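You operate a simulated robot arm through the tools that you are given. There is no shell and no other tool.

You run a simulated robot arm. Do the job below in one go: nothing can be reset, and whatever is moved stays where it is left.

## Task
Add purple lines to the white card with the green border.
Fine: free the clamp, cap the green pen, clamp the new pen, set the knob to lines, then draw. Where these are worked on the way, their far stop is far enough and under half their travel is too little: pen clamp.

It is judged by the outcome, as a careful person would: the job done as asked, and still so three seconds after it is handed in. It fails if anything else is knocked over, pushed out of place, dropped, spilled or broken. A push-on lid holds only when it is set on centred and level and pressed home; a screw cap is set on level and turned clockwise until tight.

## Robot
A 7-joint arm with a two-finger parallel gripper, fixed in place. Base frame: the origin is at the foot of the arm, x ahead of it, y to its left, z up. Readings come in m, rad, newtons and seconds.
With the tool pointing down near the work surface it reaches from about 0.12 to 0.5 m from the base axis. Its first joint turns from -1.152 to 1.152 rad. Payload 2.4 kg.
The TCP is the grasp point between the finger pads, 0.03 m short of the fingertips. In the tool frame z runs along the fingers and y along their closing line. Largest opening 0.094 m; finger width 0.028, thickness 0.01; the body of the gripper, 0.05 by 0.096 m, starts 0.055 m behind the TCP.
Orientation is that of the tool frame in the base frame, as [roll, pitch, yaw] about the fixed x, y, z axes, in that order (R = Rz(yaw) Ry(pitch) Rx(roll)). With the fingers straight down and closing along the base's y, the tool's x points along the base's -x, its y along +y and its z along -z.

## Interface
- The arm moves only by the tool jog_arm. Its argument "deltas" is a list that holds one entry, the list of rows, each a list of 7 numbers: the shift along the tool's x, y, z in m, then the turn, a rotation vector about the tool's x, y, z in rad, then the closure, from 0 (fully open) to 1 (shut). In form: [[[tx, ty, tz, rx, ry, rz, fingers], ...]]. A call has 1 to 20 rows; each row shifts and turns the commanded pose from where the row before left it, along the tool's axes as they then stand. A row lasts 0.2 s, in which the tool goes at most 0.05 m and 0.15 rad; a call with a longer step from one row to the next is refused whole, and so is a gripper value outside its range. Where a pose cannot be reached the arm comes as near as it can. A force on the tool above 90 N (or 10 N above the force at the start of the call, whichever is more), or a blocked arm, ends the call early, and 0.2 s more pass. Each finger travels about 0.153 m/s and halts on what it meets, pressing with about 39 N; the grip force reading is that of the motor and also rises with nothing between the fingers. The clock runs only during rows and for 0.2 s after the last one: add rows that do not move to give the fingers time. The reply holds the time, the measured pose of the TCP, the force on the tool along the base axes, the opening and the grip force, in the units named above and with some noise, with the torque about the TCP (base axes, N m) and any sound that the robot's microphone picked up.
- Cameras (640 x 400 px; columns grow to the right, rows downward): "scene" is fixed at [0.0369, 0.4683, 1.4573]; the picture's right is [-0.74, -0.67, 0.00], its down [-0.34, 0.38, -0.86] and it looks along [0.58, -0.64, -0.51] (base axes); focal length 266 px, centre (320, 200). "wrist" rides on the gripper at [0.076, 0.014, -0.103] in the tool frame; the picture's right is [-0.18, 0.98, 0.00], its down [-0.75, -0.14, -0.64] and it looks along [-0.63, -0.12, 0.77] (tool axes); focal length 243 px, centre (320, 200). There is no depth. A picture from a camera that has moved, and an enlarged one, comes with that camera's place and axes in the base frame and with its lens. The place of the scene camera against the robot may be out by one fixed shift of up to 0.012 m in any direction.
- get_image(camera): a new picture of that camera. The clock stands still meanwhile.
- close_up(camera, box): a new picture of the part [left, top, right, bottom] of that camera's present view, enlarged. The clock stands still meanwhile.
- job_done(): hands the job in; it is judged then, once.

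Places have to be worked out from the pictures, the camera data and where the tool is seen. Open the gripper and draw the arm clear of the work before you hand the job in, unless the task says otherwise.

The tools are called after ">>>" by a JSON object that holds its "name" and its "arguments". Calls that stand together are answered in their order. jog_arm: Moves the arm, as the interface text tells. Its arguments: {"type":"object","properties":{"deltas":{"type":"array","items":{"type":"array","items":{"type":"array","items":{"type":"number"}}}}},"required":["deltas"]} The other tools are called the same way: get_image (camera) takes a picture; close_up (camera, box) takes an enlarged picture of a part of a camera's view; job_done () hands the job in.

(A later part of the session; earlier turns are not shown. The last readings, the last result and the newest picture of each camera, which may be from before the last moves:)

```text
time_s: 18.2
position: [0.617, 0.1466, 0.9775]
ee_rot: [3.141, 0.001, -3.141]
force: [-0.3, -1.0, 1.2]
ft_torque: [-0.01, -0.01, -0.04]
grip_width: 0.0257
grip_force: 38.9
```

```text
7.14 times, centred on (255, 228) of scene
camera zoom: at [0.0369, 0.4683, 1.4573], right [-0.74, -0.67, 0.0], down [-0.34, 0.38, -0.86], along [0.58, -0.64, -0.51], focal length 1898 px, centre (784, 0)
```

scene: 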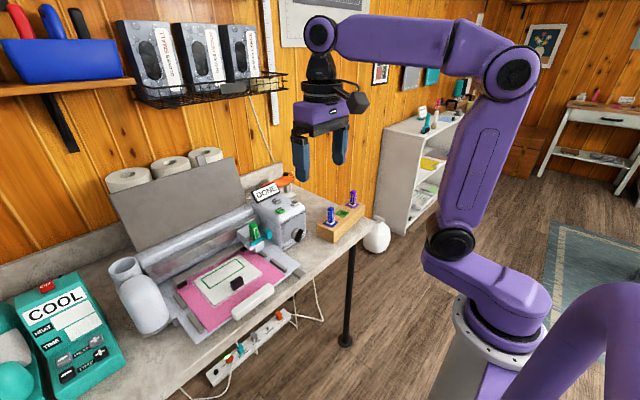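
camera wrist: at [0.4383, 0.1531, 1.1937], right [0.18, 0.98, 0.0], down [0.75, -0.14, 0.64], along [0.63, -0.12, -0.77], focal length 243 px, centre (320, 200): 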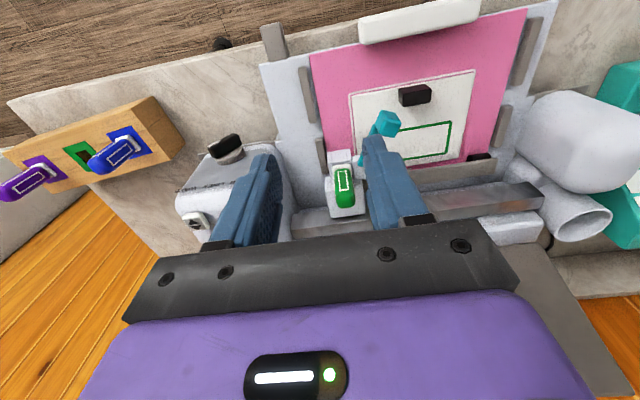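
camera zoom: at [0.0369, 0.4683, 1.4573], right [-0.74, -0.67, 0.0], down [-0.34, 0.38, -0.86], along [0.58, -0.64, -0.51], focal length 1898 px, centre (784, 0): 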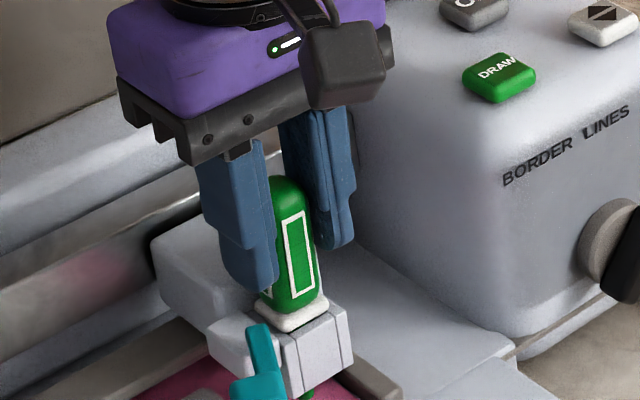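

Gripped at 25.7 mm with 39 N. I lift straight up slowly.

>>> {"name": "jog_arm", "arguments": {"deltas": [[[0, 0, -0.005, 0, 0, 0, 1], [0, 0, -0.01, 0, 0, 0, 1], [0, 0, -0.015, 0, 0, 0, 1], [0, 0, -0.02, 0, 0, 0, 1], [0, 0, -0.02, 0, 0, 0, 1], [0, 0, -0.02, 0, 0, 0, 1], [0, 0, -0.02, 0, 0, 0, 1], [0, 0, -0.02, 0, 0, 0, 1], [0, 0, -0.015, 0, 0, 0, 1], [0, 0, 0, 0, 0, 0, 1]]]}}

>>> {"name": "get_image", "arguments": {"camera": "wrist"}}

>>> {"name": "close_up", "arguments": {"camera": "scene", "box": [215, 160, 305, 256]}}

```text
time_s: 20.4
position: [0.619, 0.1483, 1.1225]
ee_rot: [-3.141, 0.0, 3.142]
force: [0.1, 1.1, -0.8]
ft_torque: [-0.06, -0.04, 0.0]
grip_width: 0.0257
grip_force: 38.9
```

```text
taken
camera wrist: at [0.5429, 0.1625, 1.2252], right [0.18, 0.98, 0.0], down [0.75, -0.14, 0.64], along [0.63, -0.12, -0.77], focal length 243 px, centre (320, 200)
```

wrist: 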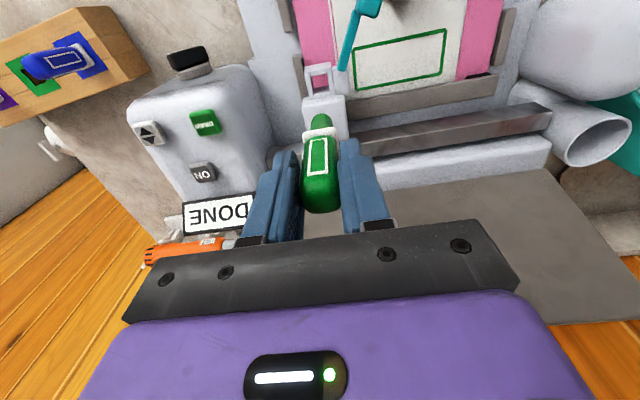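

```text
4.17 times, centred on (260, 208) of scene
camera zoom: at [0.0369, 0.4683, 1.4573], right [-0.74, -0.67, 0.0], down [-0.34, 0.38, -0.86], along [0.58, -0.64, -0.51], focal length 1107 px, centre (570, 167)
```

zoom: 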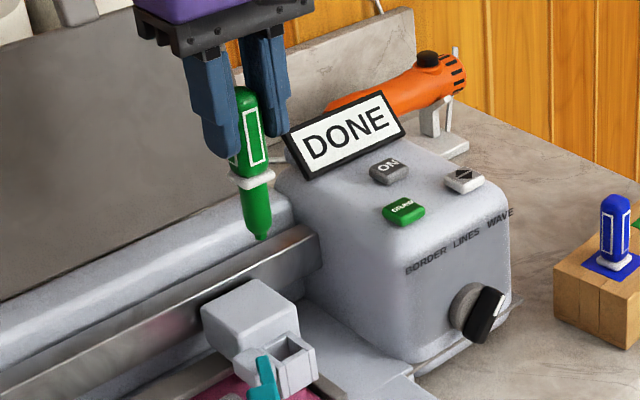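

The pen is out. I record where the clamp's square hole is, from this view, for the later insert.

>>> {"name": "close_up", "arguments": {"camera": "wrist", "box": [280, 40, 400, 160]}}

>>> {"name": "close_up", "arguments": {"camera": "scene", "box": [235, 175, 285, 256]}}

>>> {"name": "close_up", "arguments": {"camera": "wrist", "box": [0, 0, 150, 140]}}

```text
3.33 times, centred on (340, 100) of wrist
camera zoom: at [0.5429, 0.1625, 1.2252], right [0.18, 0.98, 0.0], down [0.75, -0.14, 0.64], along [0.63, -0.12, -0.77], focal length 809 px, centre (253, 533)
```

zoom: 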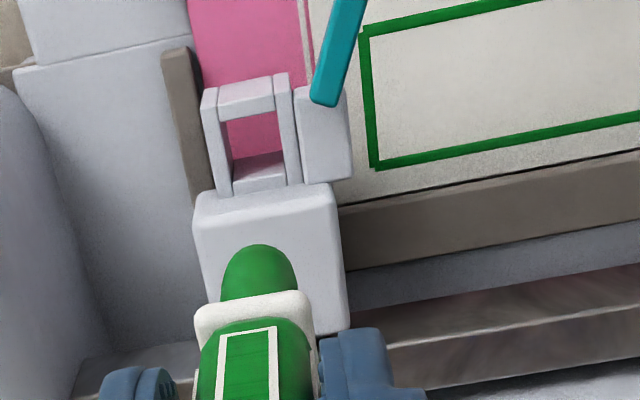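

```text
4.94 times, centred on (260, 216) of scene
camera zoom: at [0.0369, 0.4683, 1.4573], right [-0.74, -0.67, 0.0], down [-0.34, 0.38, -0.86], along [0.58, -0.64, -0.51], focal length 1312 px, centre (616, 124)
```

zoom: 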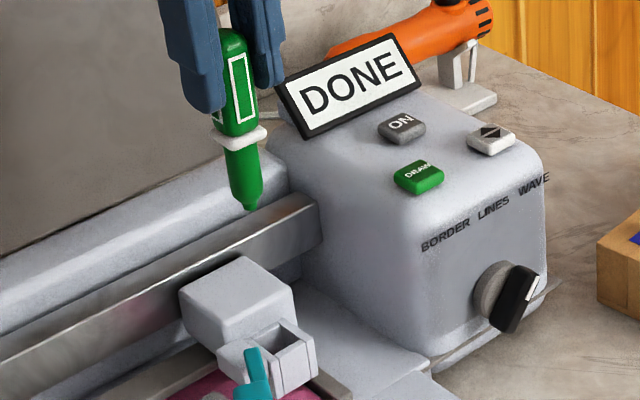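

```text
2.86 times, centred on (75, 70) of wrist
camera zoom: at [0.5429, 0.1625, 1.2252], right [0.18, 0.98, 0.0], down [0.75, -0.14, 0.64], along [0.63, -0.12, -0.77], focal length 693 px, centre (1020, 571)
```

zoom: 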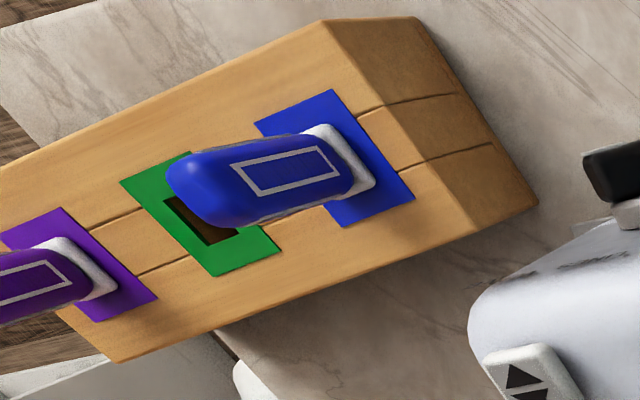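

The clamp hole sits at about (0.618, 0.149). I carry the pen back and over to the right, high, to view the rack.

>>> {"name": "jog_arm", "arguments": {"deltas": [[[0.03, 0, -0.01, 0, 0, 0, 1], [0.04, -0.01, -0.01, 0, 0, 0, 1], [0.035, -0.03, -0.01, 0, 0, 0, 1], [0.03, -0.035, 0, 0, 0, 0, 1], [0.005, -0.045, 0, 0, 0, 0, 1], [0, -0.045, 0, 0, 0, 0, 1], [0, -0.045, 0, 0, 0, 0, 1], [0, -0.035, 0, 0, 0, 0, 1], [0, -0.02, 0, 0, 0, 0, 1], [0, 0, 0, 0, 0, 0, 1]]]}}

>>> {"name": "get_image", "arguments": {"camera": "wrist"}}

>>> {"name": "close_up", "arguments": {"camera": "scene", "box": [265, 110, 395, 250]}}

```text
time_s: 22.6
position: [0.4778, -0.1172, 1.1523]
ee_rot: [-3.14, 0.0, -3.141]
force: [1.1, 0.4, -0.6]
ft_torque: [0.0, 0.0, 0.01]
grip_width: 0.0258
grip_force: 38.8
```

```text
taken
camera wrist: at [0.4017, -0.1035, 1.2565], right [0.18, 0.98, 0.0], down [0.75, -0.14, 0.64], along [0.63, -0.12, -0.77], focal length 243 px, centre (320, 200)
```

wrist: 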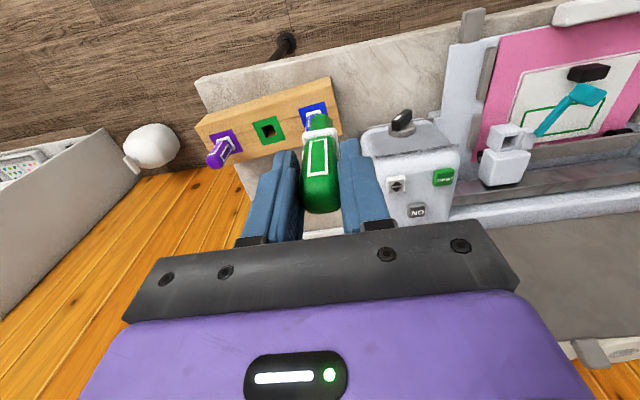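

```text
2.86 times, centred on (330, 180) of scene
camera zoom: at [0.0369, 0.4683, 1.4573], right [-0.74, -0.67, 0.0], down [-0.34, 0.38, -0.86], along [0.58, -0.64, -0.51], focal length 759 px, centre (291, 257)
```

zoom: 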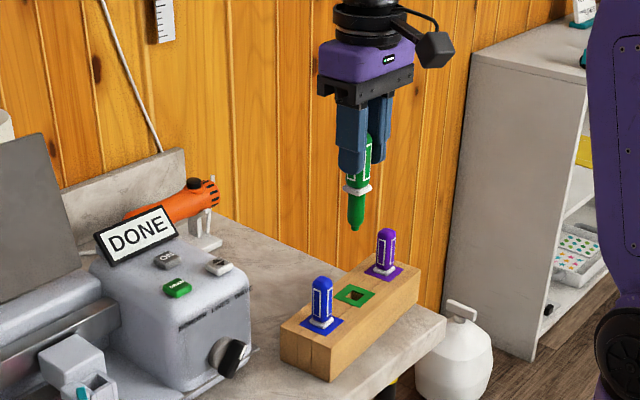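

>>> {"name": "close_up", "arguments": {"camera": "wrist", "box": [190, 70, 350, 190]}}

```text
3.33 times, centred on (270, 130) of wrist
camera zoom: at [0.4017, -0.1035, 1.2565], right [0.18, 0.98, 0.0], down [0.75, -0.14, 0.64], along [0.63, -0.12, -0.77], focal length 809 px, centre (487, 433)
```

zoom: 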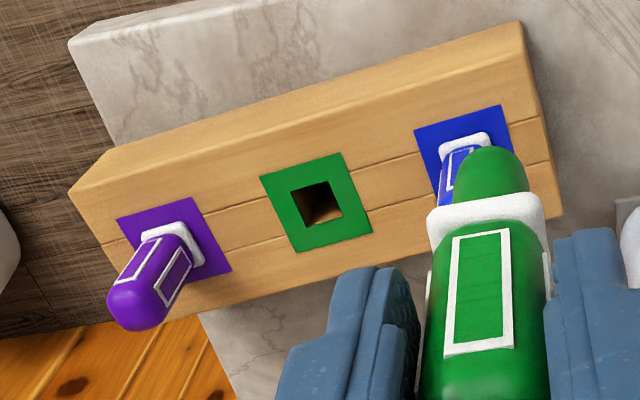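

Triangulating, the green socket is at (0.553, -0.217) with rack top z ≈0.878 and rack turned about +6°; the purple pen's base is near (0.562, -0.296). I move the held pen above the socket, turn 6°, and check.

>>> {"name": "jog_arm", "arguments": {"deltas": [[[-0.025, -0.033, 0, 0, 0, 0, 1], [-0.025, -0.033, 0, 0, 0, 0, 1], [-0.0245, -0.0335, 0, 0, 0, 0, 1], [0, 0, 0.02, 0, 0, -0.105, 1], [0, 0, 0.03, 0, 0, 0, 1], [0, 0, 0.03, 0, 0, 0, 1], [0, 0, 0, 0, 0, 0, 1], [0, 0, 0, 0, 0, 0, 1]]]}}

>>> {"name": "get_image", "arguments": {"camera": "wrist"}}

>>> {"name": "close_up", "arguments": {"camera": "scene", "box": [310, 150, 380, 220]}}

>>> {"name": "close_up", "arguments": {"camera": "wrist", "box": [240, 50, 400, 210]}}

```text
time_s: 24.4
position: [0.553, -0.218, 1.0714]
ee_rot: [3.141, -0.001, -3.038]
force: [0.2, -0.8, -0.2]
ft_torque: [-0.03, 0.03, 0.0]
grip_width: 0.0257
grip_force: 38.9
```

```text
taken
camera wrist: at [0.4754, -0.2119, 1.1744], right [0.08, 1.0, 0.0], down [0.76, -0.06, 0.64], along [0.64, -0.05, -0.77], focal length 243 px, centre (320, 200)
```

wrist: 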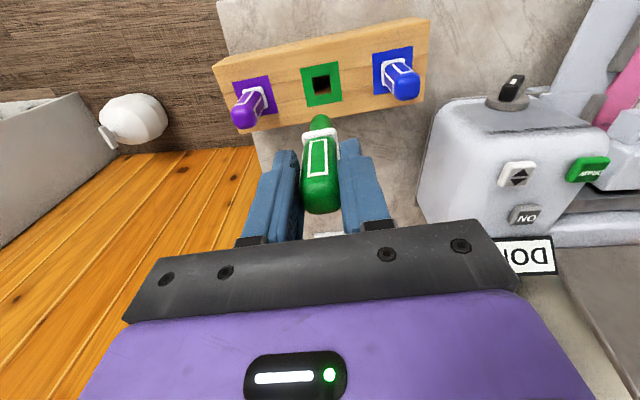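

```text
5.71 times, centred on (345, 185) of scene
camera zoom: at [0.0369, 0.4683, 1.4573], right [-0.74, -0.67, 0.0], down [-0.34, 0.38, -0.86], along [0.58, -0.64, -0.51], focal length 1518 px, centre (177, 286)
```

zoom: 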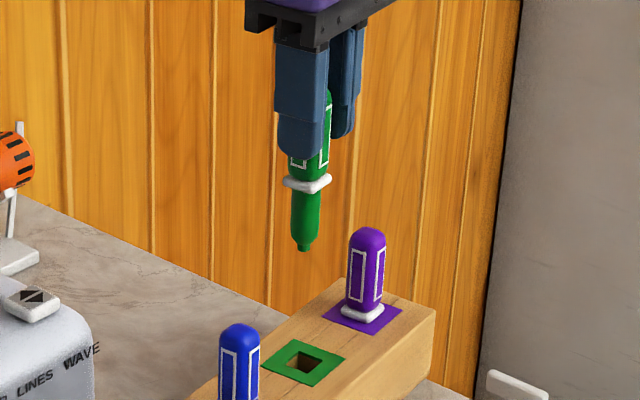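

```text
2.50 times, centred on (320, 130) of wrist
camera zoom: at [0.4754, -0.2119, 1.1744], right [0.08, 1.0, 0.0], down [0.76, -0.06, 0.64], along [0.64, -0.05, -0.77], focal length 606 px, centre (320, 375)
```

zoom: 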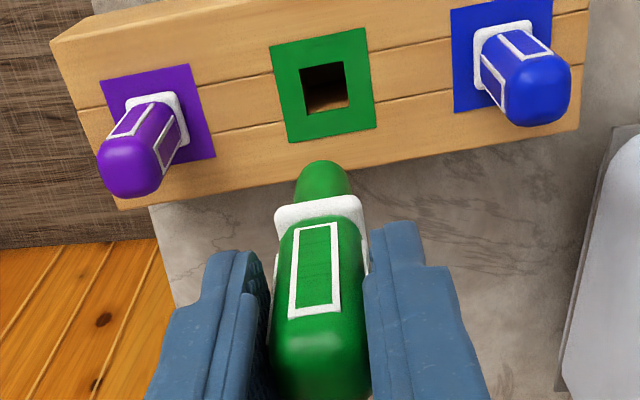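

The socket is centred at about (0.552, -0.2163); the pen hangs at about (0.553, -0.2178). I correct by a millimetre or so and lower to just above the socket.

>>> {"name": "jog_arm", "arguments": {"deltas": [[[0.0008, 0.0016, 0.02, 0, 0, 0, 1], [0, 0, 0.025, 0, 0, 0, 1], [0, 0, 0.025, 0, 0, 0, 1], [0, 0, 0.013, 0, 0, 0, 1], [0, 0, 0, 0, 0, 0, 1]]]}}

>>> {"name": "close_up", "arguments": {"camera": "wrist", "box": [240, 50, 400, 210]}}

>>> {"name": "close_up", "arguments": {"camera": "scene", "box": [320, 180, 370, 225]}}

```text
time_s: 25.6
position: [0.5513, -0.2169, 0.9886]
ee_rot: [3.14, 0.0, -3.037]
force: [-0.5, -0.2, -0.6]
ft_torque: [0.0, 0.01, 0.02]
grip_width: 0.0255
grip_force: 39.5
```

```text
2.50 times, centred on (320, 130) of wrist
camera zoom: at [0.4744, -0.2114, 1.0917], right [0.08, 1.0, 0.0], down [0.76, -0.06, 0.64], along [0.64, -0.05, -0.77], focal length 606 px, centre (320, 375)
```

zoom: 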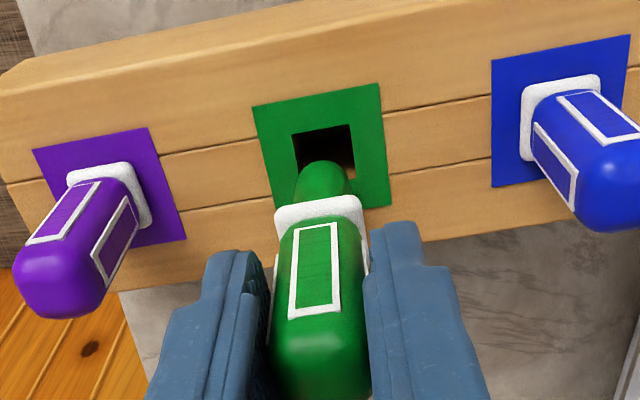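

```text
8.89 times, centred on (345, 202) of scene
camera zoom: at [0.0369, 0.4683, 1.4573], right [-0.74, -0.67, 0.0], down [-0.34, 0.38, -0.86], along [0.58, -0.64, -0.51], focal length 2361 px, centre (98, 178)
```

zoom: 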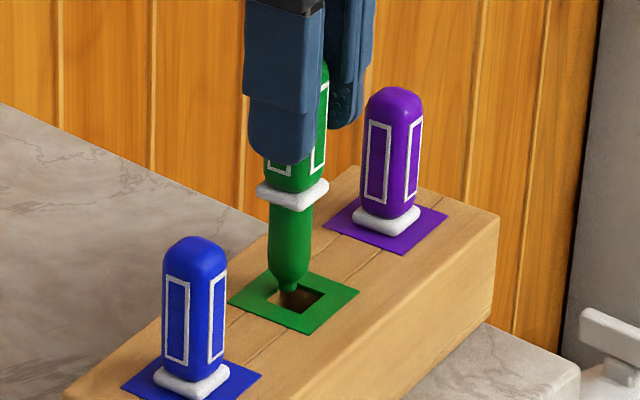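

Comparing tip and socket in both views, the pen axis sits about 4–5 mm too far in +x and about 1 mm low in y. I shift and recheck before inserting.

>>> {"name": "jog_arm", "arguments": {"deltas": [[[0.0044, 0.0013, 0, 0, 0, 0, 1], [0, 0, 0, 0, 0, 0, 1]]]}}

>>> {"name": "close_up", "arguments": {"camera": "wrist", "box": [270, 60, 370, 160]}}

>>> {"name": "close_up", "arguments": {"camera": "scene", "box": [330, 190, 360, 217]}}

```text
time_s: 26.2
position: [0.5471, -0.2144, 0.9885]
ee_rot: [3.141, -0.001, -3.036]
force: [-0.6, 1.0, -0.2]
ft_torque: [0.01, -0.03, -0.01]
grip_width: 0.0258
grip_force: 39.2
```

```text
4.00 times, centred on (320, 110) of wrist
camera zoom: at [0.4692, -0.2094, 1.0918], right [0.08, 1.0, 0.0], down [0.76, -0.06, 0.64], along [0.64, -0.05, -0.77], focal length 970 px, centre (320, 560)
```

zoom: 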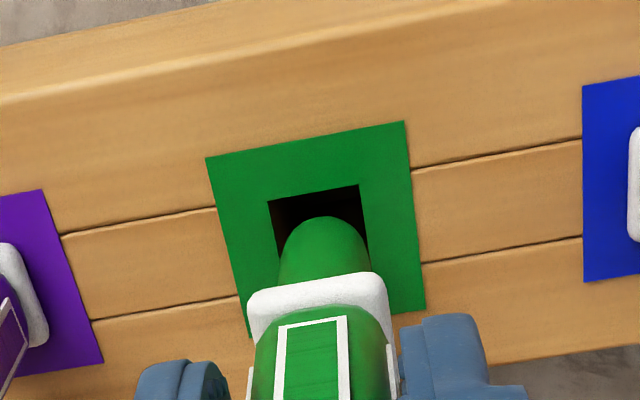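

```text
14.81 times, centred on (345, 204) of scene
camera zoom: at [0.0369, 0.4683, 1.4573], right [-0.74, -0.67, 0.0], down [-0.34, 0.38, -0.86], along [0.58, -0.64, -0.51], focal length 3936 px, centre (-50, 148)
```

zoom: 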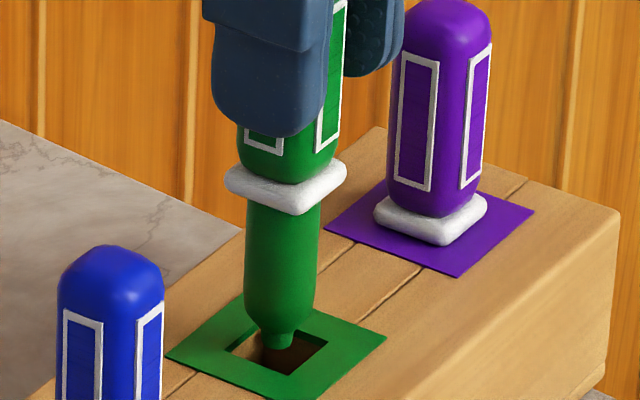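

Now the tip is over the socket; a final ~1 mm correction and I lower the first 20 mm carefully.

>>> {"name": "jog_arm", "arguments": {"deltas": [[[-0.0009, -0.0011, 0, 0, 0, 0, 1], [0, 0, 0.005, 0, 0, 0, 1], [0, 0, 0.005, 0, 0, 0, 1], [0, 0, 0.005, 0, 0, 0, 1], [0, 0, 0.005, 0, 0, 0, 1], [0, 0, 0, 0, 0, 0, 1]]]}}

>>> {"name": "close_up", "arguments": {"camera": "wrist", "box": [270, 60, 370, 160]}}

>>> {"name": "close_up", "arguments": {"camera": "scene", "box": [330, 190, 360, 217]}}

```text
time_s: 27.6
position: [0.548, -0.2158, 0.9698]
ee_rot: [-3.141, -0.002, -3.035]
force: [-0.1, 0.4, -0.1]
ft_torque: [-0.03, -0.03, -0.01]
grip_width: 0.0258
grip_force: 39.1
```

```text
4.00 times, centred on (320, 110) of wrist
camera zoom: at [0.4712, -0.21, 1.0725], right [0.08, 1.0, 0.0], down [0.76, -0.06, 0.64], along [0.64, -0.05, -0.77], focal length 970 px, centre (320, 560)
```

zoom: 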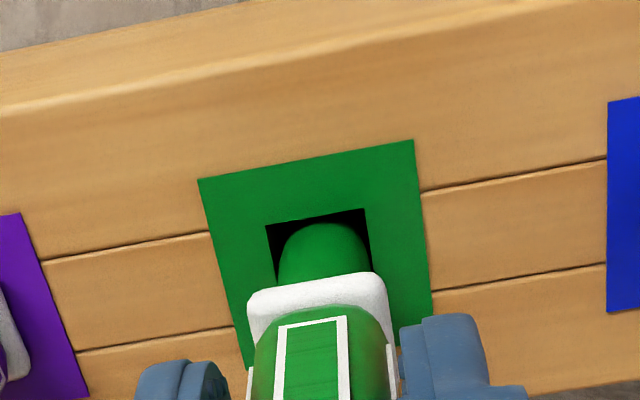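

```text
14.81 times, centred on (345, 204) of scene
camera zoom: at [0.0369, 0.4683, 1.4573], right [-0.74, -0.67, 0.0], down [-0.34, 0.38, -0.86], along [0.58, -0.64, -0.51], focal length 3936 px, centre (-50, 148)
```

zoom: 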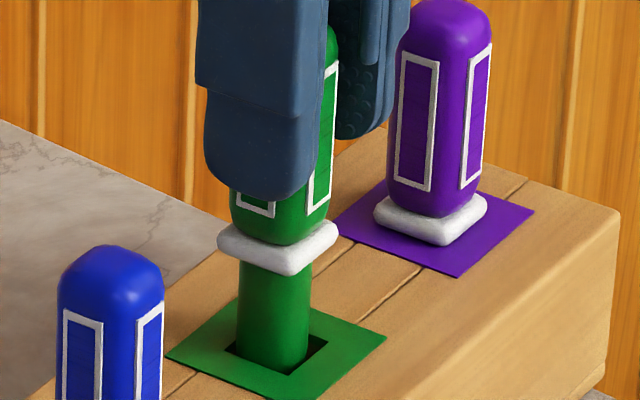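

The barrel is entering the socket without contact force. I trim by about a millimetre and continue down.

>>> {"name": "jog_arm", "arguments": {"deltas": [[[0.001, -0.0006, 0, 0, 0, 0, 1], [0, 0, 0.005, 0, 0, 0, 1], [0, 0, 0.005, 0, 0, 0, 1], [0, 0, 0.005, 0, 0, 0, 1], [0, 0, 0.005, 0, 0, 0, 1], [0, 0, 0, 0, 0, 0, 1]]]}}

>>> {"name": "close_up", "arguments": {"camera": "wrist", "box": [270, 60, 370, 160]}}

>>> {"name": "close_up", "arguments": {"camera": "scene", "box": [330, 190, 360, 217]}}

```text
time_s: 29.0
position: [0.5475, -0.2147, 0.9494]
ee_rot: [3.141, 0.0, -3.037]
force: [-0.3, 0.7, 0.0]
ft_torque: [-0.02, 0.02, -0.03]
grip_width: 0.026
grip_force: 38.8
```

```text
4.00 times, centred on (320, 110) of wrist
camera zoom: at [0.47, -0.2093, 1.0523], right [0.08, 1.0, 0.0], down [0.76, -0.06, 0.64], along [0.64, -0.05, -0.77], focal length 970 px, centre (320, 560)
```

zoom: 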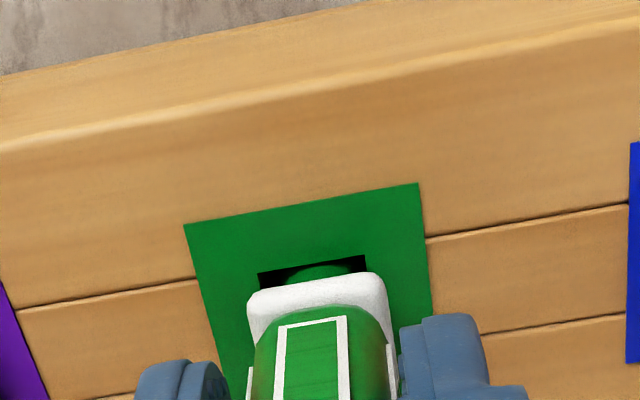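

```text
14.81 times, centred on (345, 204) of scene
camera zoom: at [0.0369, 0.4683, 1.4573], right [-0.74, -0.67, 0.0], down [-0.34, 0.38, -0.86], along [0.58, -0.64, -0.51], focal length 3936 px, centre (-50, 148)
```

zoom: 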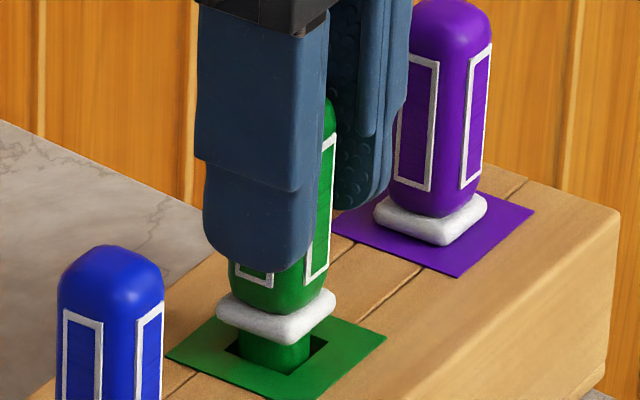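

Still force-free, with about 10–15 mm left to the collar. I continue in small steps until the collar seats.

>>> {"name": "jog_arm", "arguments": {"deltas": [[[0, 0, 0.004, 0, 0, 0, 1], [0, 0, 0.004, 0, 0, 0, 1], [0, 0, 0.003, 0, 0, 0, 1], [0, 0, 0, 0, 0, 0, 1]]]}}

>>> {"name": "close_up", "arguments": {"camera": "scene", "box": [330, 190, 360, 217]}}

```text
time_s: 30.0
position: [0.5467, -0.2166, 0.9398]
ee_rot: [-3.139, 0.004, -3.036]
force: [-6.2, 1.0, 25.3]
ft_torque: [0.03, 0.31, 0.03]
grip_width: 0.0258
grip_force: 39.4
```

```text
14.81 times, centred on (345, 204) of scene
camera zoom: at [0.0363, 0.4685, 1.4573], right [-0.74, -0.67, 0.0], down [-0.34, 0.38, -0.86], along [0.58, -0.64, -0.51], focal length 3936 px, centre (-50, 148)
```

zoom: 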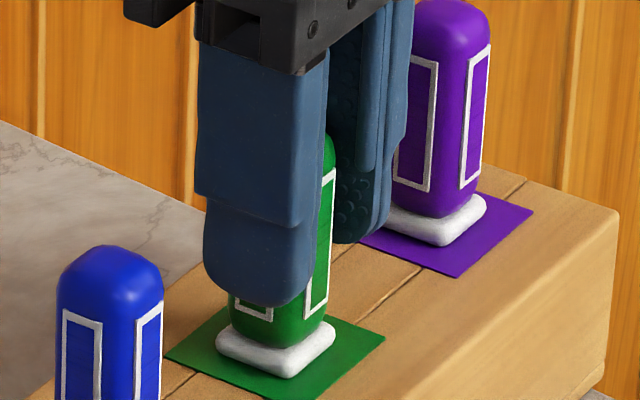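

Contact at 25 N with the collar looking flush like its neighbours. I press slightly more to make sure it is home, then relieve.

>>> {"name": "jog_arm", "arguments": {"deltas": [[[0, 0, 0.0015, 0, 0, 0, 1], [0, 0, 0, 0, 0, 0, 1]]]}}

>>> {"name": "close_up", "arguments": {"camera": "wrist", "box": [220, 60, 420, 240]}}

>>> {"name": "close_up", "arguments": {"camera": "scene", "box": [320, 180, 370, 225]}}

```text
time_s: 30.6
position: [0.5475, -0.2145, 0.9391]
ee_rot: [-3.138, 0.005, -3.037]
force: [-2.2, 0.9, 32.6]
ft_torque: [0.04, -0.17, -0.01]
grip_width: 0.0259
grip_force: 39.6
```

```text
2.22 times, centred on (320, 150) of wrist
camera zoom: at [0.4694, -0.2092, 1.0409], right [0.08, 1.0, 0.0], down [0.76, -0.06, 0.65], along [0.64, -0.05, -0.76], focal length 539 px, centre (320, 311)
```

zoom: 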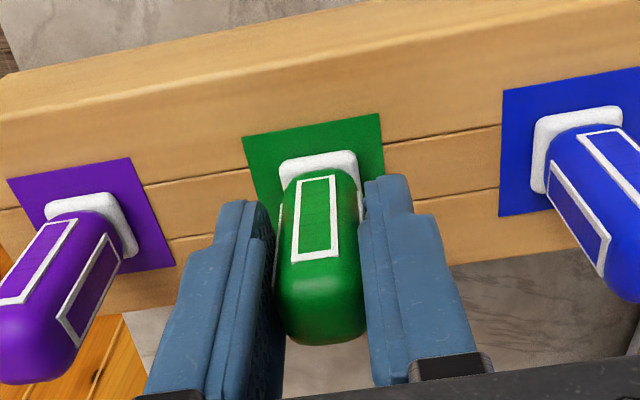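

```text
8.89 times, centred on (345, 202) of scene
camera zoom: at [0.0363, 0.4686, 1.4572], right [-0.74, -0.67, 0.0], down [-0.34, 0.38, -0.86], along [0.58, -0.64, -0.51], focal length 2361 px, centre (98, 178)
```

zoom: 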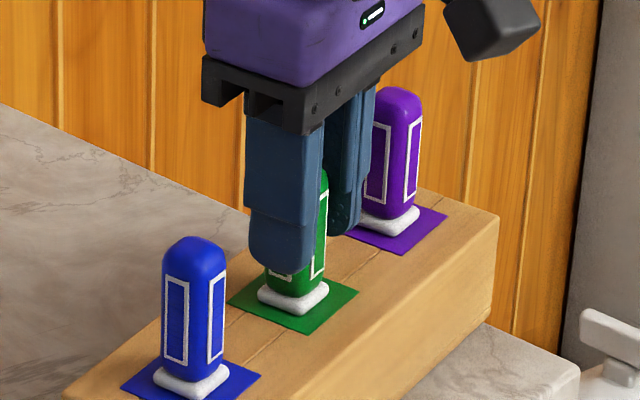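

The green pen is seated in its socket. I relieve the press, open the fingers, and rise clear.

>>> {"name": "jog_arm", "arguments": {"deltas": [[[0, 0, -0.002, 0, 0, 0, 1], [0, 0, 0, 0, 0, 0, 0.8], [0, 0, 0, 0, 0, 0, 0.55], [0, 0, 0, 0, 0, 0, 0.45], [0, 0, 0, 0, 0, 0, 0.45], [0, 0, -0.02, 0, 0, 0, 0.45], [0, 0, -0.03, 0, 0, 0, 0.45], [0, 0, -0.03, 0, 0, 0, 0.45], [0, 0, -0.02, 0, 0, 0, 0.45], [0, 0, 0, 0, 0, 0, 0.45]]]}}

>>> {"name": "get_image", "arguments": {"camera": "wrist"}}

>>> {"name": "close_up", "arguments": {"camera": "scene", "box": [310, 160, 380, 225]}}

>>> {"name": "close_up", "arguments": {"camera": "wrist", "box": [210, 20, 430, 160]}}

```text
time_s: 32.8
position: [0.5485, -0.2162, 1.038]
ee_rot: [3.141, 0.0, -3.037]
force: [-0.7, 0.0, 0.9]
ft_torque: [0.01, 0.0, 0.0]
grip_width: 0.0518
grip_force: 0.1
```

```text
taken
camera wrist: at [0.4705, -0.2093, 1.1406], right [0.08, 1.0, 0.0], down [0.76, -0.06, 0.64], along [0.64, -0.05, -0.77], focal length 243 px, centre (320, 200)
```

wrist: 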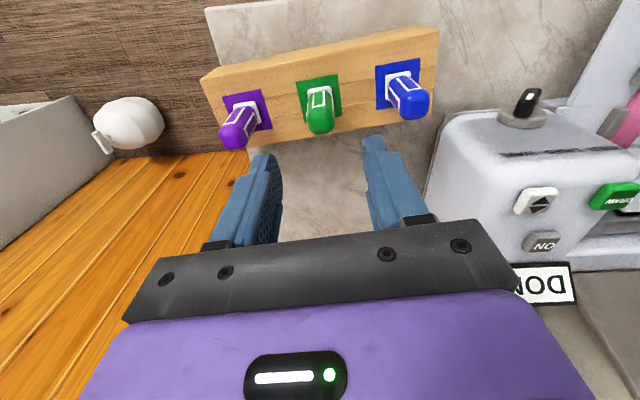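

```text
6.15 times, centred on (345, 192) of scene
camera zoom: at [0.0369, 0.4683, 1.4573], right [-0.74, -0.67, 0.0], down [-0.34, 0.38, -0.86], along [0.58, -0.64, -0.51], focal length 1635 px, centre (166, 246)
```

zoom: 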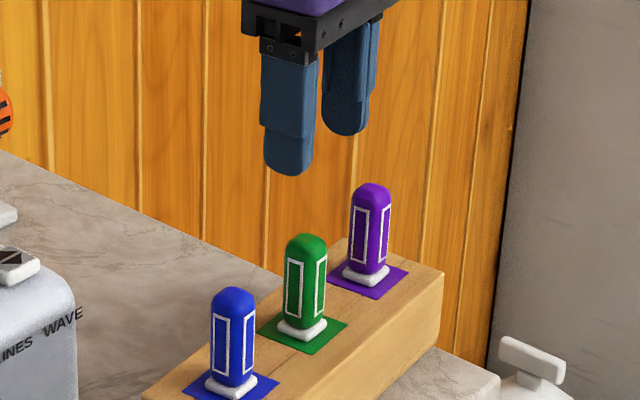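

```text
2.86 times, centred on (320, 90) of wrist
camera zoom: at [0.4705, -0.2093, 1.1406], right [0.08, 1.0, 0.0], down [0.76, -0.06, 0.64], along [0.64, -0.05, -0.77], focal length 693 px, centre (320, 514)
```

zoom: 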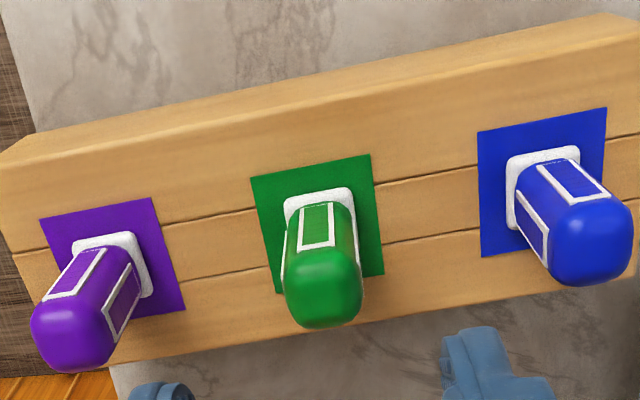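

All three pens stand uniformly. I move along the rack above the purple pen and check alignment.

>>> {"name": "jog_arm", "arguments": {"deltas": [[[0, -0.035, 0, 0, 0, 0, 0.45], [-0.001, -0.035, 0, 0, 0, 0, 0.45], [-0.0009, -0.0108, 0, 0, 0, 0, 0.45], [0, 0, 0.01, 0, 0, 0, 0.45], [0, 0, 0, 0, 0, 0, 0.45]]]}}

>>> {"name": "close_up", "arguments": {"camera": "wrist", "box": [220, 20, 440, 250]}}

>>> {"name": "close_up", "arguments": {"camera": "scene", "box": [310, 160, 380, 225]}}

```text
time_s: 34.0
position: [0.5571, -0.2953, 1.0304]
ee_rot: [3.141, 0.0, -3.037]
force: [-0.5, 0.2, -0.4]
ft_torque: [-0.01, 0.01, 0.01]
grip_width: 0.0517
grip_force: 0.0
```

```text
1.74 times, centred on (330, 135) of wrist
camera zoom: at [0.4799, -0.2903, 1.1332], right [0.08, 1.0, 0.0], down [0.76, -0.06, 0.64], along [0.64, -0.05, -0.77], focal length 422 px, centre (303, 313)
```

zoom: 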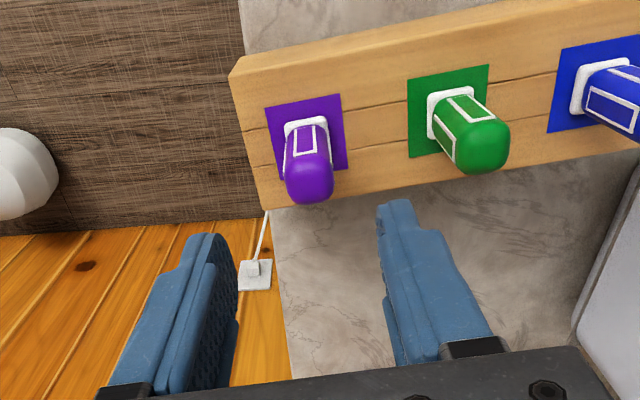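

```text
6.15 times, centred on (345, 192) of scene
camera zoom: at [0.0369, 0.4683, 1.4573], right [-0.74, -0.67, 0.0], down [-0.34, 0.38, -0.86], along [0.58, -0.64, -0.51], focal length 1635 px, centre (166, 246)
```

zoom: 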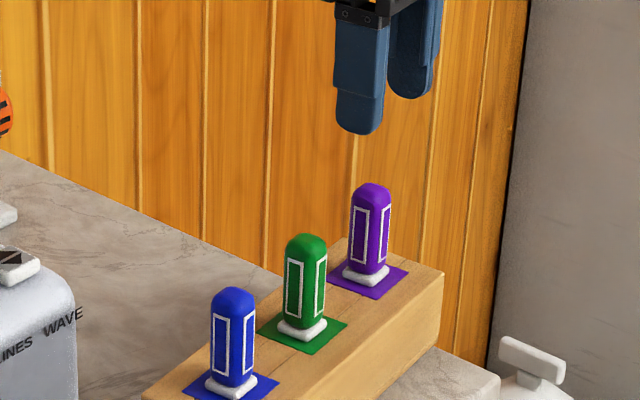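

Purple pen axis is at about (0.5595, -0.2944), nearly under the tool. I trim and descend around it.

>>> {"name": "jog_arm", "arguments": {"deltas": [[[-0.0012, 0.0014, 0.02, 0, 0, 0, 0.45], [0, 0, 0.025, 0, 0, 0, 0.45], [0, 0, 0.025, 0, 0, 0, 0.45], [0, 0, 0.015, 0, 0, 0, 0.45], [0, 0, 0.006, 0, 0, 0, 0.45], [0, 0, 0, 0, 0, 0, 0.45]]]}}

>>> {"name": "close_up", "arguments": {"camera": "wrist", "box": [220, 50, 420, 250]}}

>>> {"name": "close_up", "arguments": {"camera": "scene", "box": [320, 170, 380, 220]}}

```text
time_s: 35.4
position: [0.5574, -0.2953, 0.9379]
ee_rot: [3.14, -0.001, -3.037]
force: [0.7, -0.6, 0.5]
ft_torque: [-0.02, 0.01, -0.02]
grip_width: 0.0515
grip_force: 0.0
```

```text
2.00 times, centred on (320, 150) of wrist
camera zoom: at [0.4797, -0.289, 1.041], right [0.08, 1.0, 0.0], down [0.76, -0.06, 0.64], along [0.64, -0.05, -0.77], focal length 485 px, centre (320, 300)
```

zoom: 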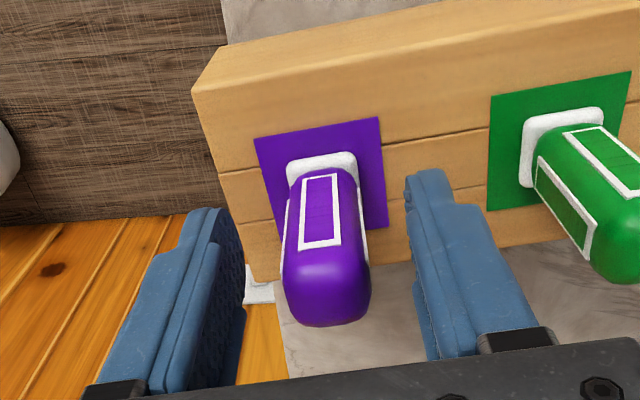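

```text
8.00 times, centred on (350, 195) of scene
camera zoom: at [0.0369, 0.4683, 1.4573], right [-0.74, -0.67, 0.0], down [-0.34, 0.38, -0.86], along [0.58, -0.64, -0.51], focal length 2125 px, centre (80, 240)
```

zoom: 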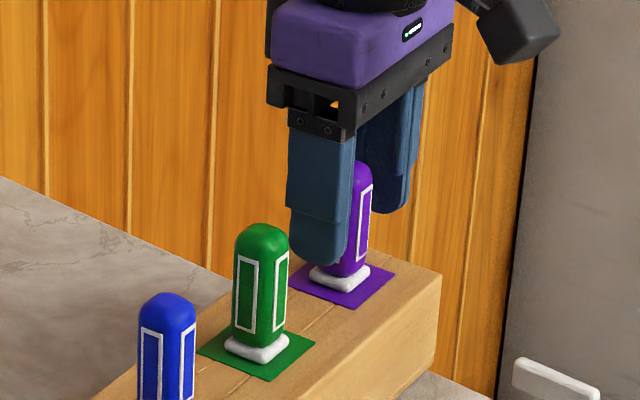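

Centred. I close on the purple pen.

>>> {"name": "jog_arm", "arguments": {"deltas": [[[0, 0, 0, 0, 0, 0, 0.65], [0, 0, 0, 0, 0, 0, 0.85], [0, 0, 0, 0, 0, 0, 1], [0, 0, 0, 0, 0, 0, 1], [0, 0, 0, 0, 0, 0, 1]]]}}

>>> {"name": "close_up", "arguments": {"camera": "wrist", "box": [220, 50, 420, 250]}}

```text
time_s: 36.6
position: [0.5576, -0.2937, 0.9383]
ee_rot: [-3.141, 0.0, -3.037]
force: [0.4, -0.1, -0.2]
ft_torque: [0.0, -0.01, 0.0]
grip_width: 0.026
grip_force: 39.8
```

```text
2.00 times, centred on (320, 150) of wrist
camera zoom: at [0.4797, -0.289, 1.0411], right [0.08, 1.0, 0.0], down [0.76, -0.06, 0.64], along [0.64, -0.05, -0.77], focal length 485 px, centre (320, 300)
```

zoom: 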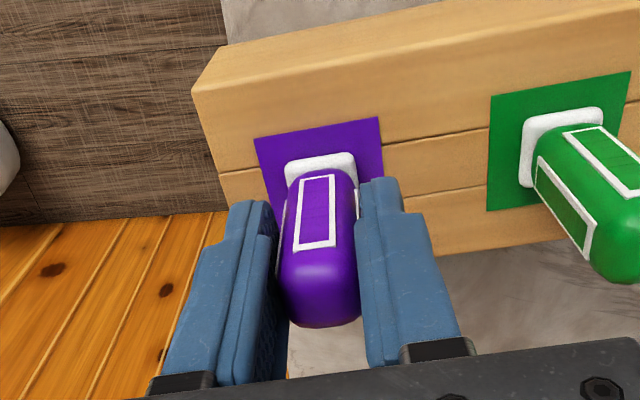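

Gripped at 26 mm. I lift the purple pen straight up and out of the rack.

>>> {"name": "jog_arm", "arguments": {"deltas": [[[0, 0, -0.004, 0, 0, 0, 1], [0, 0, -0.008, 0, 0, 0, 1], [0, 0, -0.015, 0, 0, 0, 1], [0, 0, -0.02, 0, 0, 0, 1], [0, 0, -0.025, 0, 0, 0, 1], [0, 0, -0.03, 0, 0, 0, 1], [0, 0, -0.03, 0, 0, 0, 1], [0, 0, -0.03, 0, 0, 0, 1], [0, 0, -0.03, 0, 0, 0, 1], [0, 0, 0, 0, 0, 0, 1]]]}}

>>> {"name": "close_up", "arguments": {"camera": "wrist", "box": [220, 20, 440, 250]}}

>>> {"name": "close_up", "arguments": {"camera": "scene", "box": [300, 120, 390, 225]}}

```text
time_s: 38.8
position: [0.5575, -0.2936, 1.1288]
ee_rot: [3.142, 0.0, -3.037]
force: [-0.1, 0.5, 0.1]
ft_torque: [0.0, -0.03, 0.0]
grip_width: 0.0257
grip_force: 39.3
```

```text
1.74 times, centred on (330, 135) of wrist
camera zoom: at [0.48, -0.2872, 1.233], right [0.08, 1.0, 0.0], down [0.76, -0.06, 0.64], along [0.64, -0.05, -0.77], focal length 422 px, centre (303, 313)
```

zoom: 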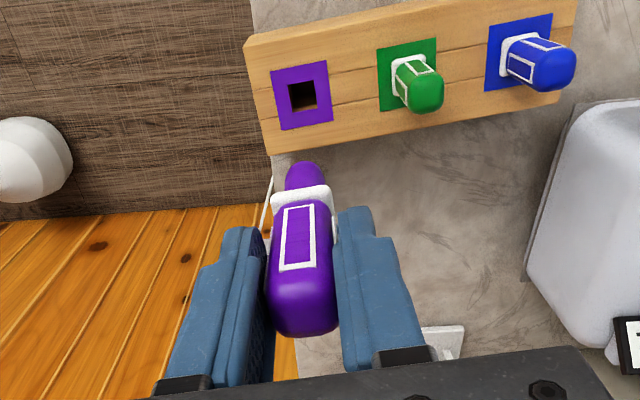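

```text
3.81 times, centred on (345, 172) of scene
camera zoom: at [0.0369, 0.4683, 1.4573], right [-0.74, -0.67, 0.0], down [-0.34, 0.38, -0.86], along [0.58, -0.64, -0.51], focal length 1012 px, centre (225, 305)
```

zoom: 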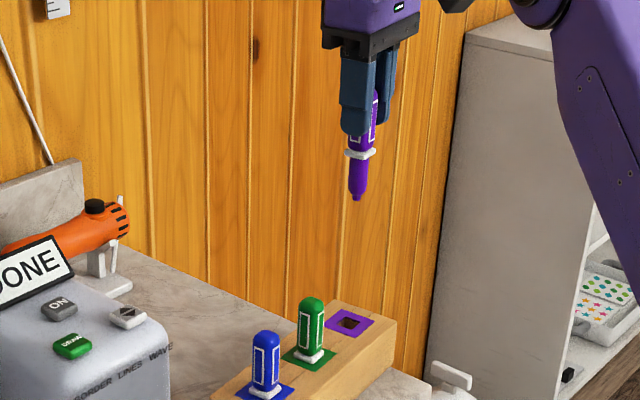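

The purple pen is out cleanly. I turn back to yaw 0, retreat, and carry it left at a safe height to the front of the machine.

>>> {"name": "jog_arm", "arguments": {"deltas": [[[0, 0, -0.01, 0, 0, 0.105, 1], [0.03, 0, -0.015, 0, 0, 0, 1], [0.03, 0.02, 0, 0, 0, 0, 1], [0.0175, 0.035, 0, 0, 0, 0, 1], [0, 0.045, 0, 0, 0, 0, 1], [0, 0.045, 0, 0, 0, 0, 1], [0, 0.045, 0, 0, 0, 0, 1], [0, 0.045, 0, 0, 0, 0, 1], [0, 0.045, 0, 0, 0, 0, 1], [0, 0.045, 0, 0, 0, 0, 1], [0, 0.045, 0, 0, 0, 0, 1], [0, 0.04, 0, 0, 0, 0, 1], [0, 0.03, 0, 0, 0, 0, 1], [0, 0, 0, 0, 0, 0, 1]]]}}

>>> {"name": "get_image", "arguments": {"camera": "wrist"}}

>>> {"name": "close_up", "arguments": {"camera": "scene", "box": [215, 140, 325, 256]}}

```text
time_s: 41.8
position: [0.4821, 0.1449, 1.154]
ee_rot: [3.141, 0.0, -3.141]
force: [0.1, -0.5, 0.3]
ft_torque: [-0.05, 0.01, 0.0]
grip_width: 0.0256
grip_force: 38.6
```

```text
taken
camera wrist: at [0.4052, 0.1598, 1.2572], right [0.18, 0.98, 0.0], down [0.75, -0.14, 0.64], along [0.63, -0.12, -0.77], focal length 243 px, centre (320, 200)
```

wrist: 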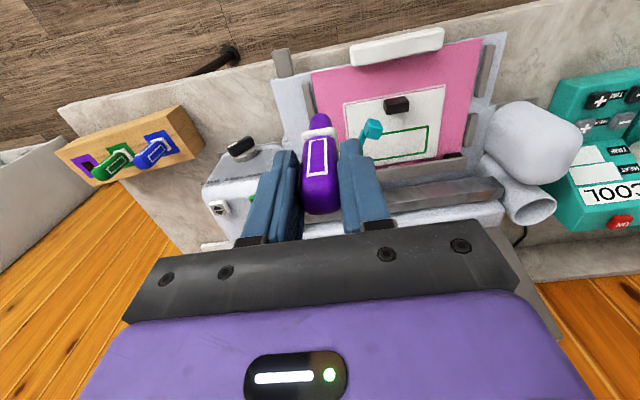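

```text
3.45 times, centred on (270, 198) of scene
camera zoom: at [0.0369, 0.4684, 1.4573], right [-0.74, -0.67, 0.0], down [-0.34, 0.38, -0.86], along [0.58, -0.64, -0.51], focal length 916 px, centre (492, 207)
```

zoom: 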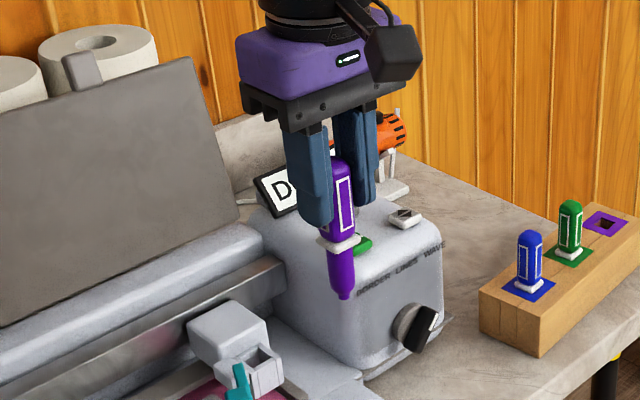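

Carrying well. I go forward over the clamp, staying above it, and compare tip and hole.

>>> {"name": "jog_arm", "arguments": {"deltas": [[[-0.035, 0, 0, 0, 0, 0, 1], [-0.035, 0.001, 0.01, 0, 0, 0, 1], [-0.035, 0.001, 0.015, 0, 0, 0, 1], [-0.03, 0, 0.015, 0, 0, 0, 1], [0, 0, 0.01, 0, 0, 0, 1], [0, 0, 0, 0, 0, 0, 1], [0, 0, 0, 0, 0, 0, 1]]]}}

>>> {"name": "close_up", "arguments": {"camera": "wrist", "box": [260, 20, 400, 160]}}

>>> {"name": "close_up", "arguments": {"camera": "scene", "box": [235, 200, 285, 250]}}

```text
time_s: 43.4
position: [0.6163, 0.1478, 1.1068]
ee_rot: [-3.141, 0.0, 3.141]
force: [0.3, 0.3, -0.1]
ft_torque: [-0.03, -0.01, 0.0]
grip_width: 0.026
grip_force: 39.1
```

```text
2.86 times, centred on (330, 90) of wrist
camera zoom: at [0.5394, 0.1624, 1.2094], right [0.18, 0.98, 0.0], down [0.75, -0.14, 0.64], along [0.63, -0.12, -0.77], focal length 693 px, centre (291, 514)
```

zoom: 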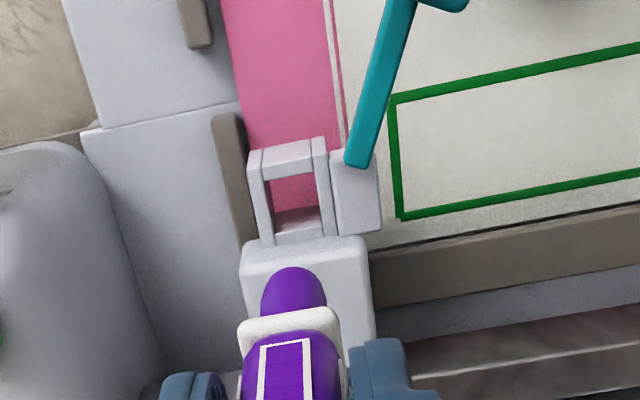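

```text
8.00 times, centred on (260, 225) of scene
camera zoom: at [0.0369, 0.4683, 1.4573], right [-0.74, -0.67, 0.0], down [-0.34, 0.38, -0.86], along [0.58, -0.64, -0.51], focal length 2125 px, centre (800, 0)
```

zoom: 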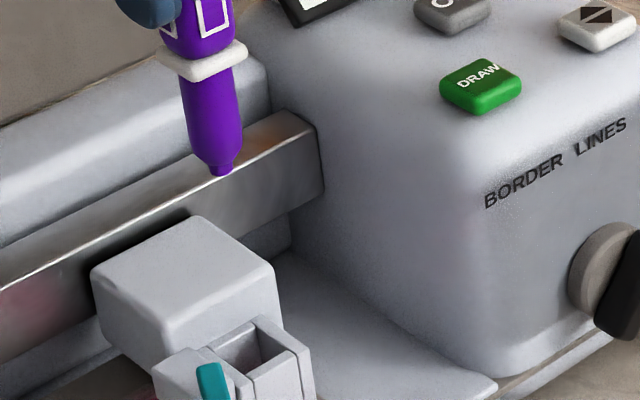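

Pen and hole are aligned within about a millimetre. I lower until the tip is just above the clamp and recheck.

>>> {"name": "jog_arm", "arguments": {"deltas": [[[0, 0, 0.02, 0, 0, 0, 1], [0, 0, 0.02, 0, 0, 0, 1], [0, 0, 0.02, 0, 0, 0, 1], [0, 0, 0.008, 0, 0, 0, 1], [0, 0, 0, 0, 0, 0, 1], [0, 0, 0, 0, 0, 0, 1]]]}}

>>> {"name": "close_up", "arguments": {"camera": "wrist", "box": [270, 60, 370, 160]}}

>>> {"name": "close_up", "arguments": {"camera": "scene", "box": [240, 220, 275, 252]}}

```text
time_s: 44.8
position: [0.6163, 0.1487, 1.0354]
ee_rot: [3.14, 0.0, 3.141]
force: [0.3, -0.6, 0.1]
ft_torque: [0.0, -0.01, -0.02]
grip_width: 0.0262
grip_force: 39.0
```

```text
4.00 times, centred on (320, 110) of wrist
camera zoom: at [0.5395, 0.1619, 1.1387], right [0.18, 0.98, 0.0], down [0.75, -0.14, 0.64], along [0.63, -0.12, -0.77], focal length 970 px, centre (320, 560)
```

zoom: 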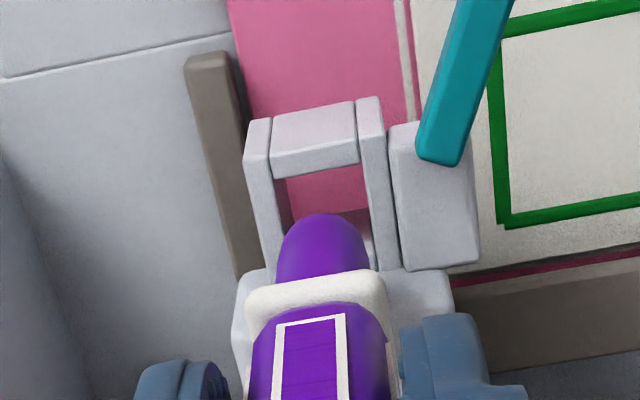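

```text
12.50 times, centred on (258, 236) of scene
camera zoom: at [0.0369, 0.4683, 1.4573], right [-0.74, -0.67, 0.0], down [-0.34, 0.38, -0.86], along [0.58, -0.64, -0.51], focal length 3321 px, centre (1101, -250)
```

zoom: 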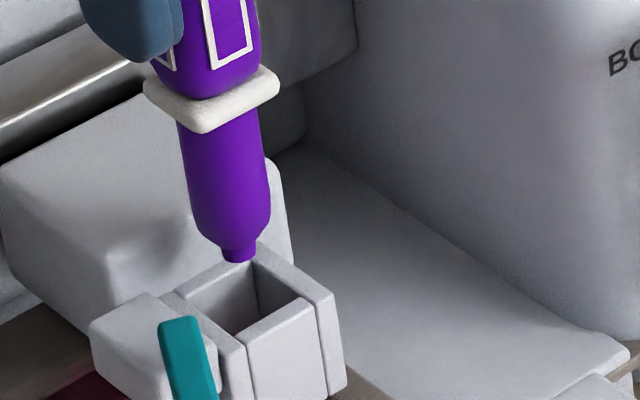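

Aligned within about a millimetre in both views. I trim slightly toward the robot and start inserting slowly.

>>> {"name": "jog_arm", "arguments": {"deltas": [[[0.0007, 0, 0, 0, 0, 0, 1], [0, 0, 0.006, 0, 0, 0, 1], [0, 0, 0.006, 0, 0, 0, 1], [0, 0, 0.005, 0, 0, 0, 1], [0, 0, 0.005, 0, 0, 0, 1], [0, 0, 0, 0, 0, 0, 1]]]}}

>>> {"name": "close_up", "arguments": {"camera": "wrist", "box": [270, 60, 370, 160]}}

>>> {"name": "close_up", "arguments": {"camera": "scene", "box": [240, 220, 275, 252]}}

```text
time_s: 46.2
position: [0.616, 0.1464, 1.0132]
ee_rot: [-3.141, 0.003, 3.141]
force: [-0.5, 0.3, 3.7]
ft_torque: [-0.03, 0.03, 0.01]
grip_width: 0.0258
grip_force: 39.3
```

```text
4.00 times, centred on (320, 110) of wrist
camera zoom: at [0.5387, 0.1614, 1.1168], right [0.18, 0.98, 0.0], down [0.75, -0.14, 0.64], along [0.63, -0.12, -0.77], focal length 970 px, centre (320, 560)
```

zoom: 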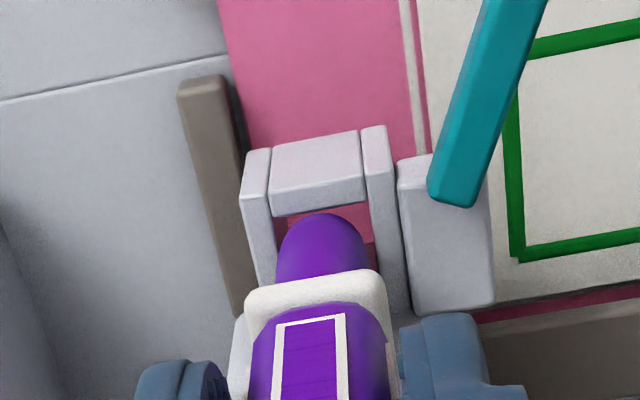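

```text
12.50 times, centred on (258, 236) of scene
camera zoom: at [0.0368, 0.4683, 1.4573], right [-0.74, -0.67, 0.0], down [-0.34, 0.38, -0.86], along [0.58, -0.64, -0.51], focal length 3321 px, centre (1101, -250)
```

zoom: 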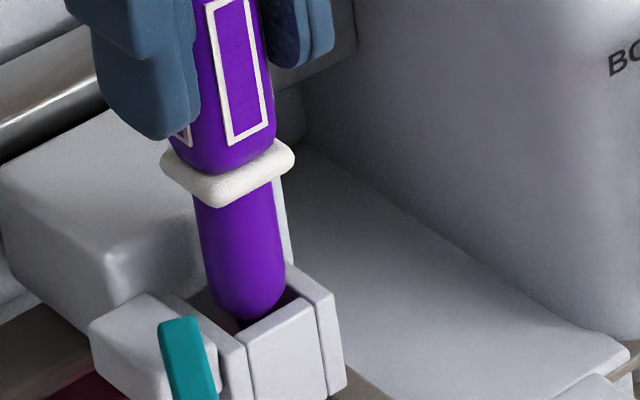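

A light 3.7 N contact appeared, and the pen looks about 2 mm too deep (+x) in the hole. I raise 3 mm, shift toward the robot, and try again.

>>> {"name": "jog_arm", "arguments": {"deltas": [[[0, 0, -0.004, 0, 0, 0, 1], [0.0017, 0, 0, 0, 0, 0, 1], [0, 0, 0.003, 0, 0, 0, 1], [0, 0, 0.003, 0, 0, 0, 1], [0, 0, 0, 0, 0, 0, 1]]]}}

>>> {"name": "close_up", "arguments": {"camera": "wrist", "box": [270, 60, 370, 160]}}

>>> {"name": "close_up", "arguments": {"camera": "scene", "box": [240, 220, 275, 252]}}

```text
time_s: 47.4
position: [0.615, 0.1471, 1.0137]
ee_rot: [3.14, 0.005, 3.141]
force: [-4.5, 1.9, 25.0]
ft_torque: [0.06, 0.45, 0.0]
grip_width: 0.0258
grip_force: 39.2
```

```text
4.00 times, centred on (320, 110) of wrist
camera zoom: at [0.5365, 0.1608, 1.1161], right [0.18, 0.98, 0.0], down [0.75, -0.14, 0.65], along [0.64, -0.12, -0.76], focal length 970 px, centre (320, 560)
```

zoom: 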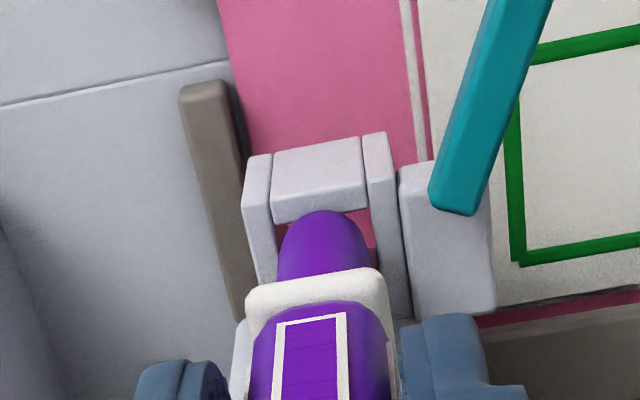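

```text
12.50 times, centred on (258, 236) of scene
camera zoom: at [0.0363, 0.4682, 1.4574], right [-0.74, -0.67, 0.0], down [-0.34, 0.38, -0.86], along [0.58, -0.64, -0.51], focal length 3321 px, centre (1101, -250)
```

zoom: 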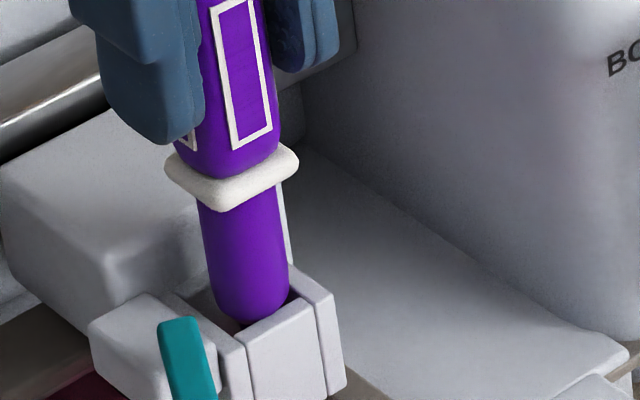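

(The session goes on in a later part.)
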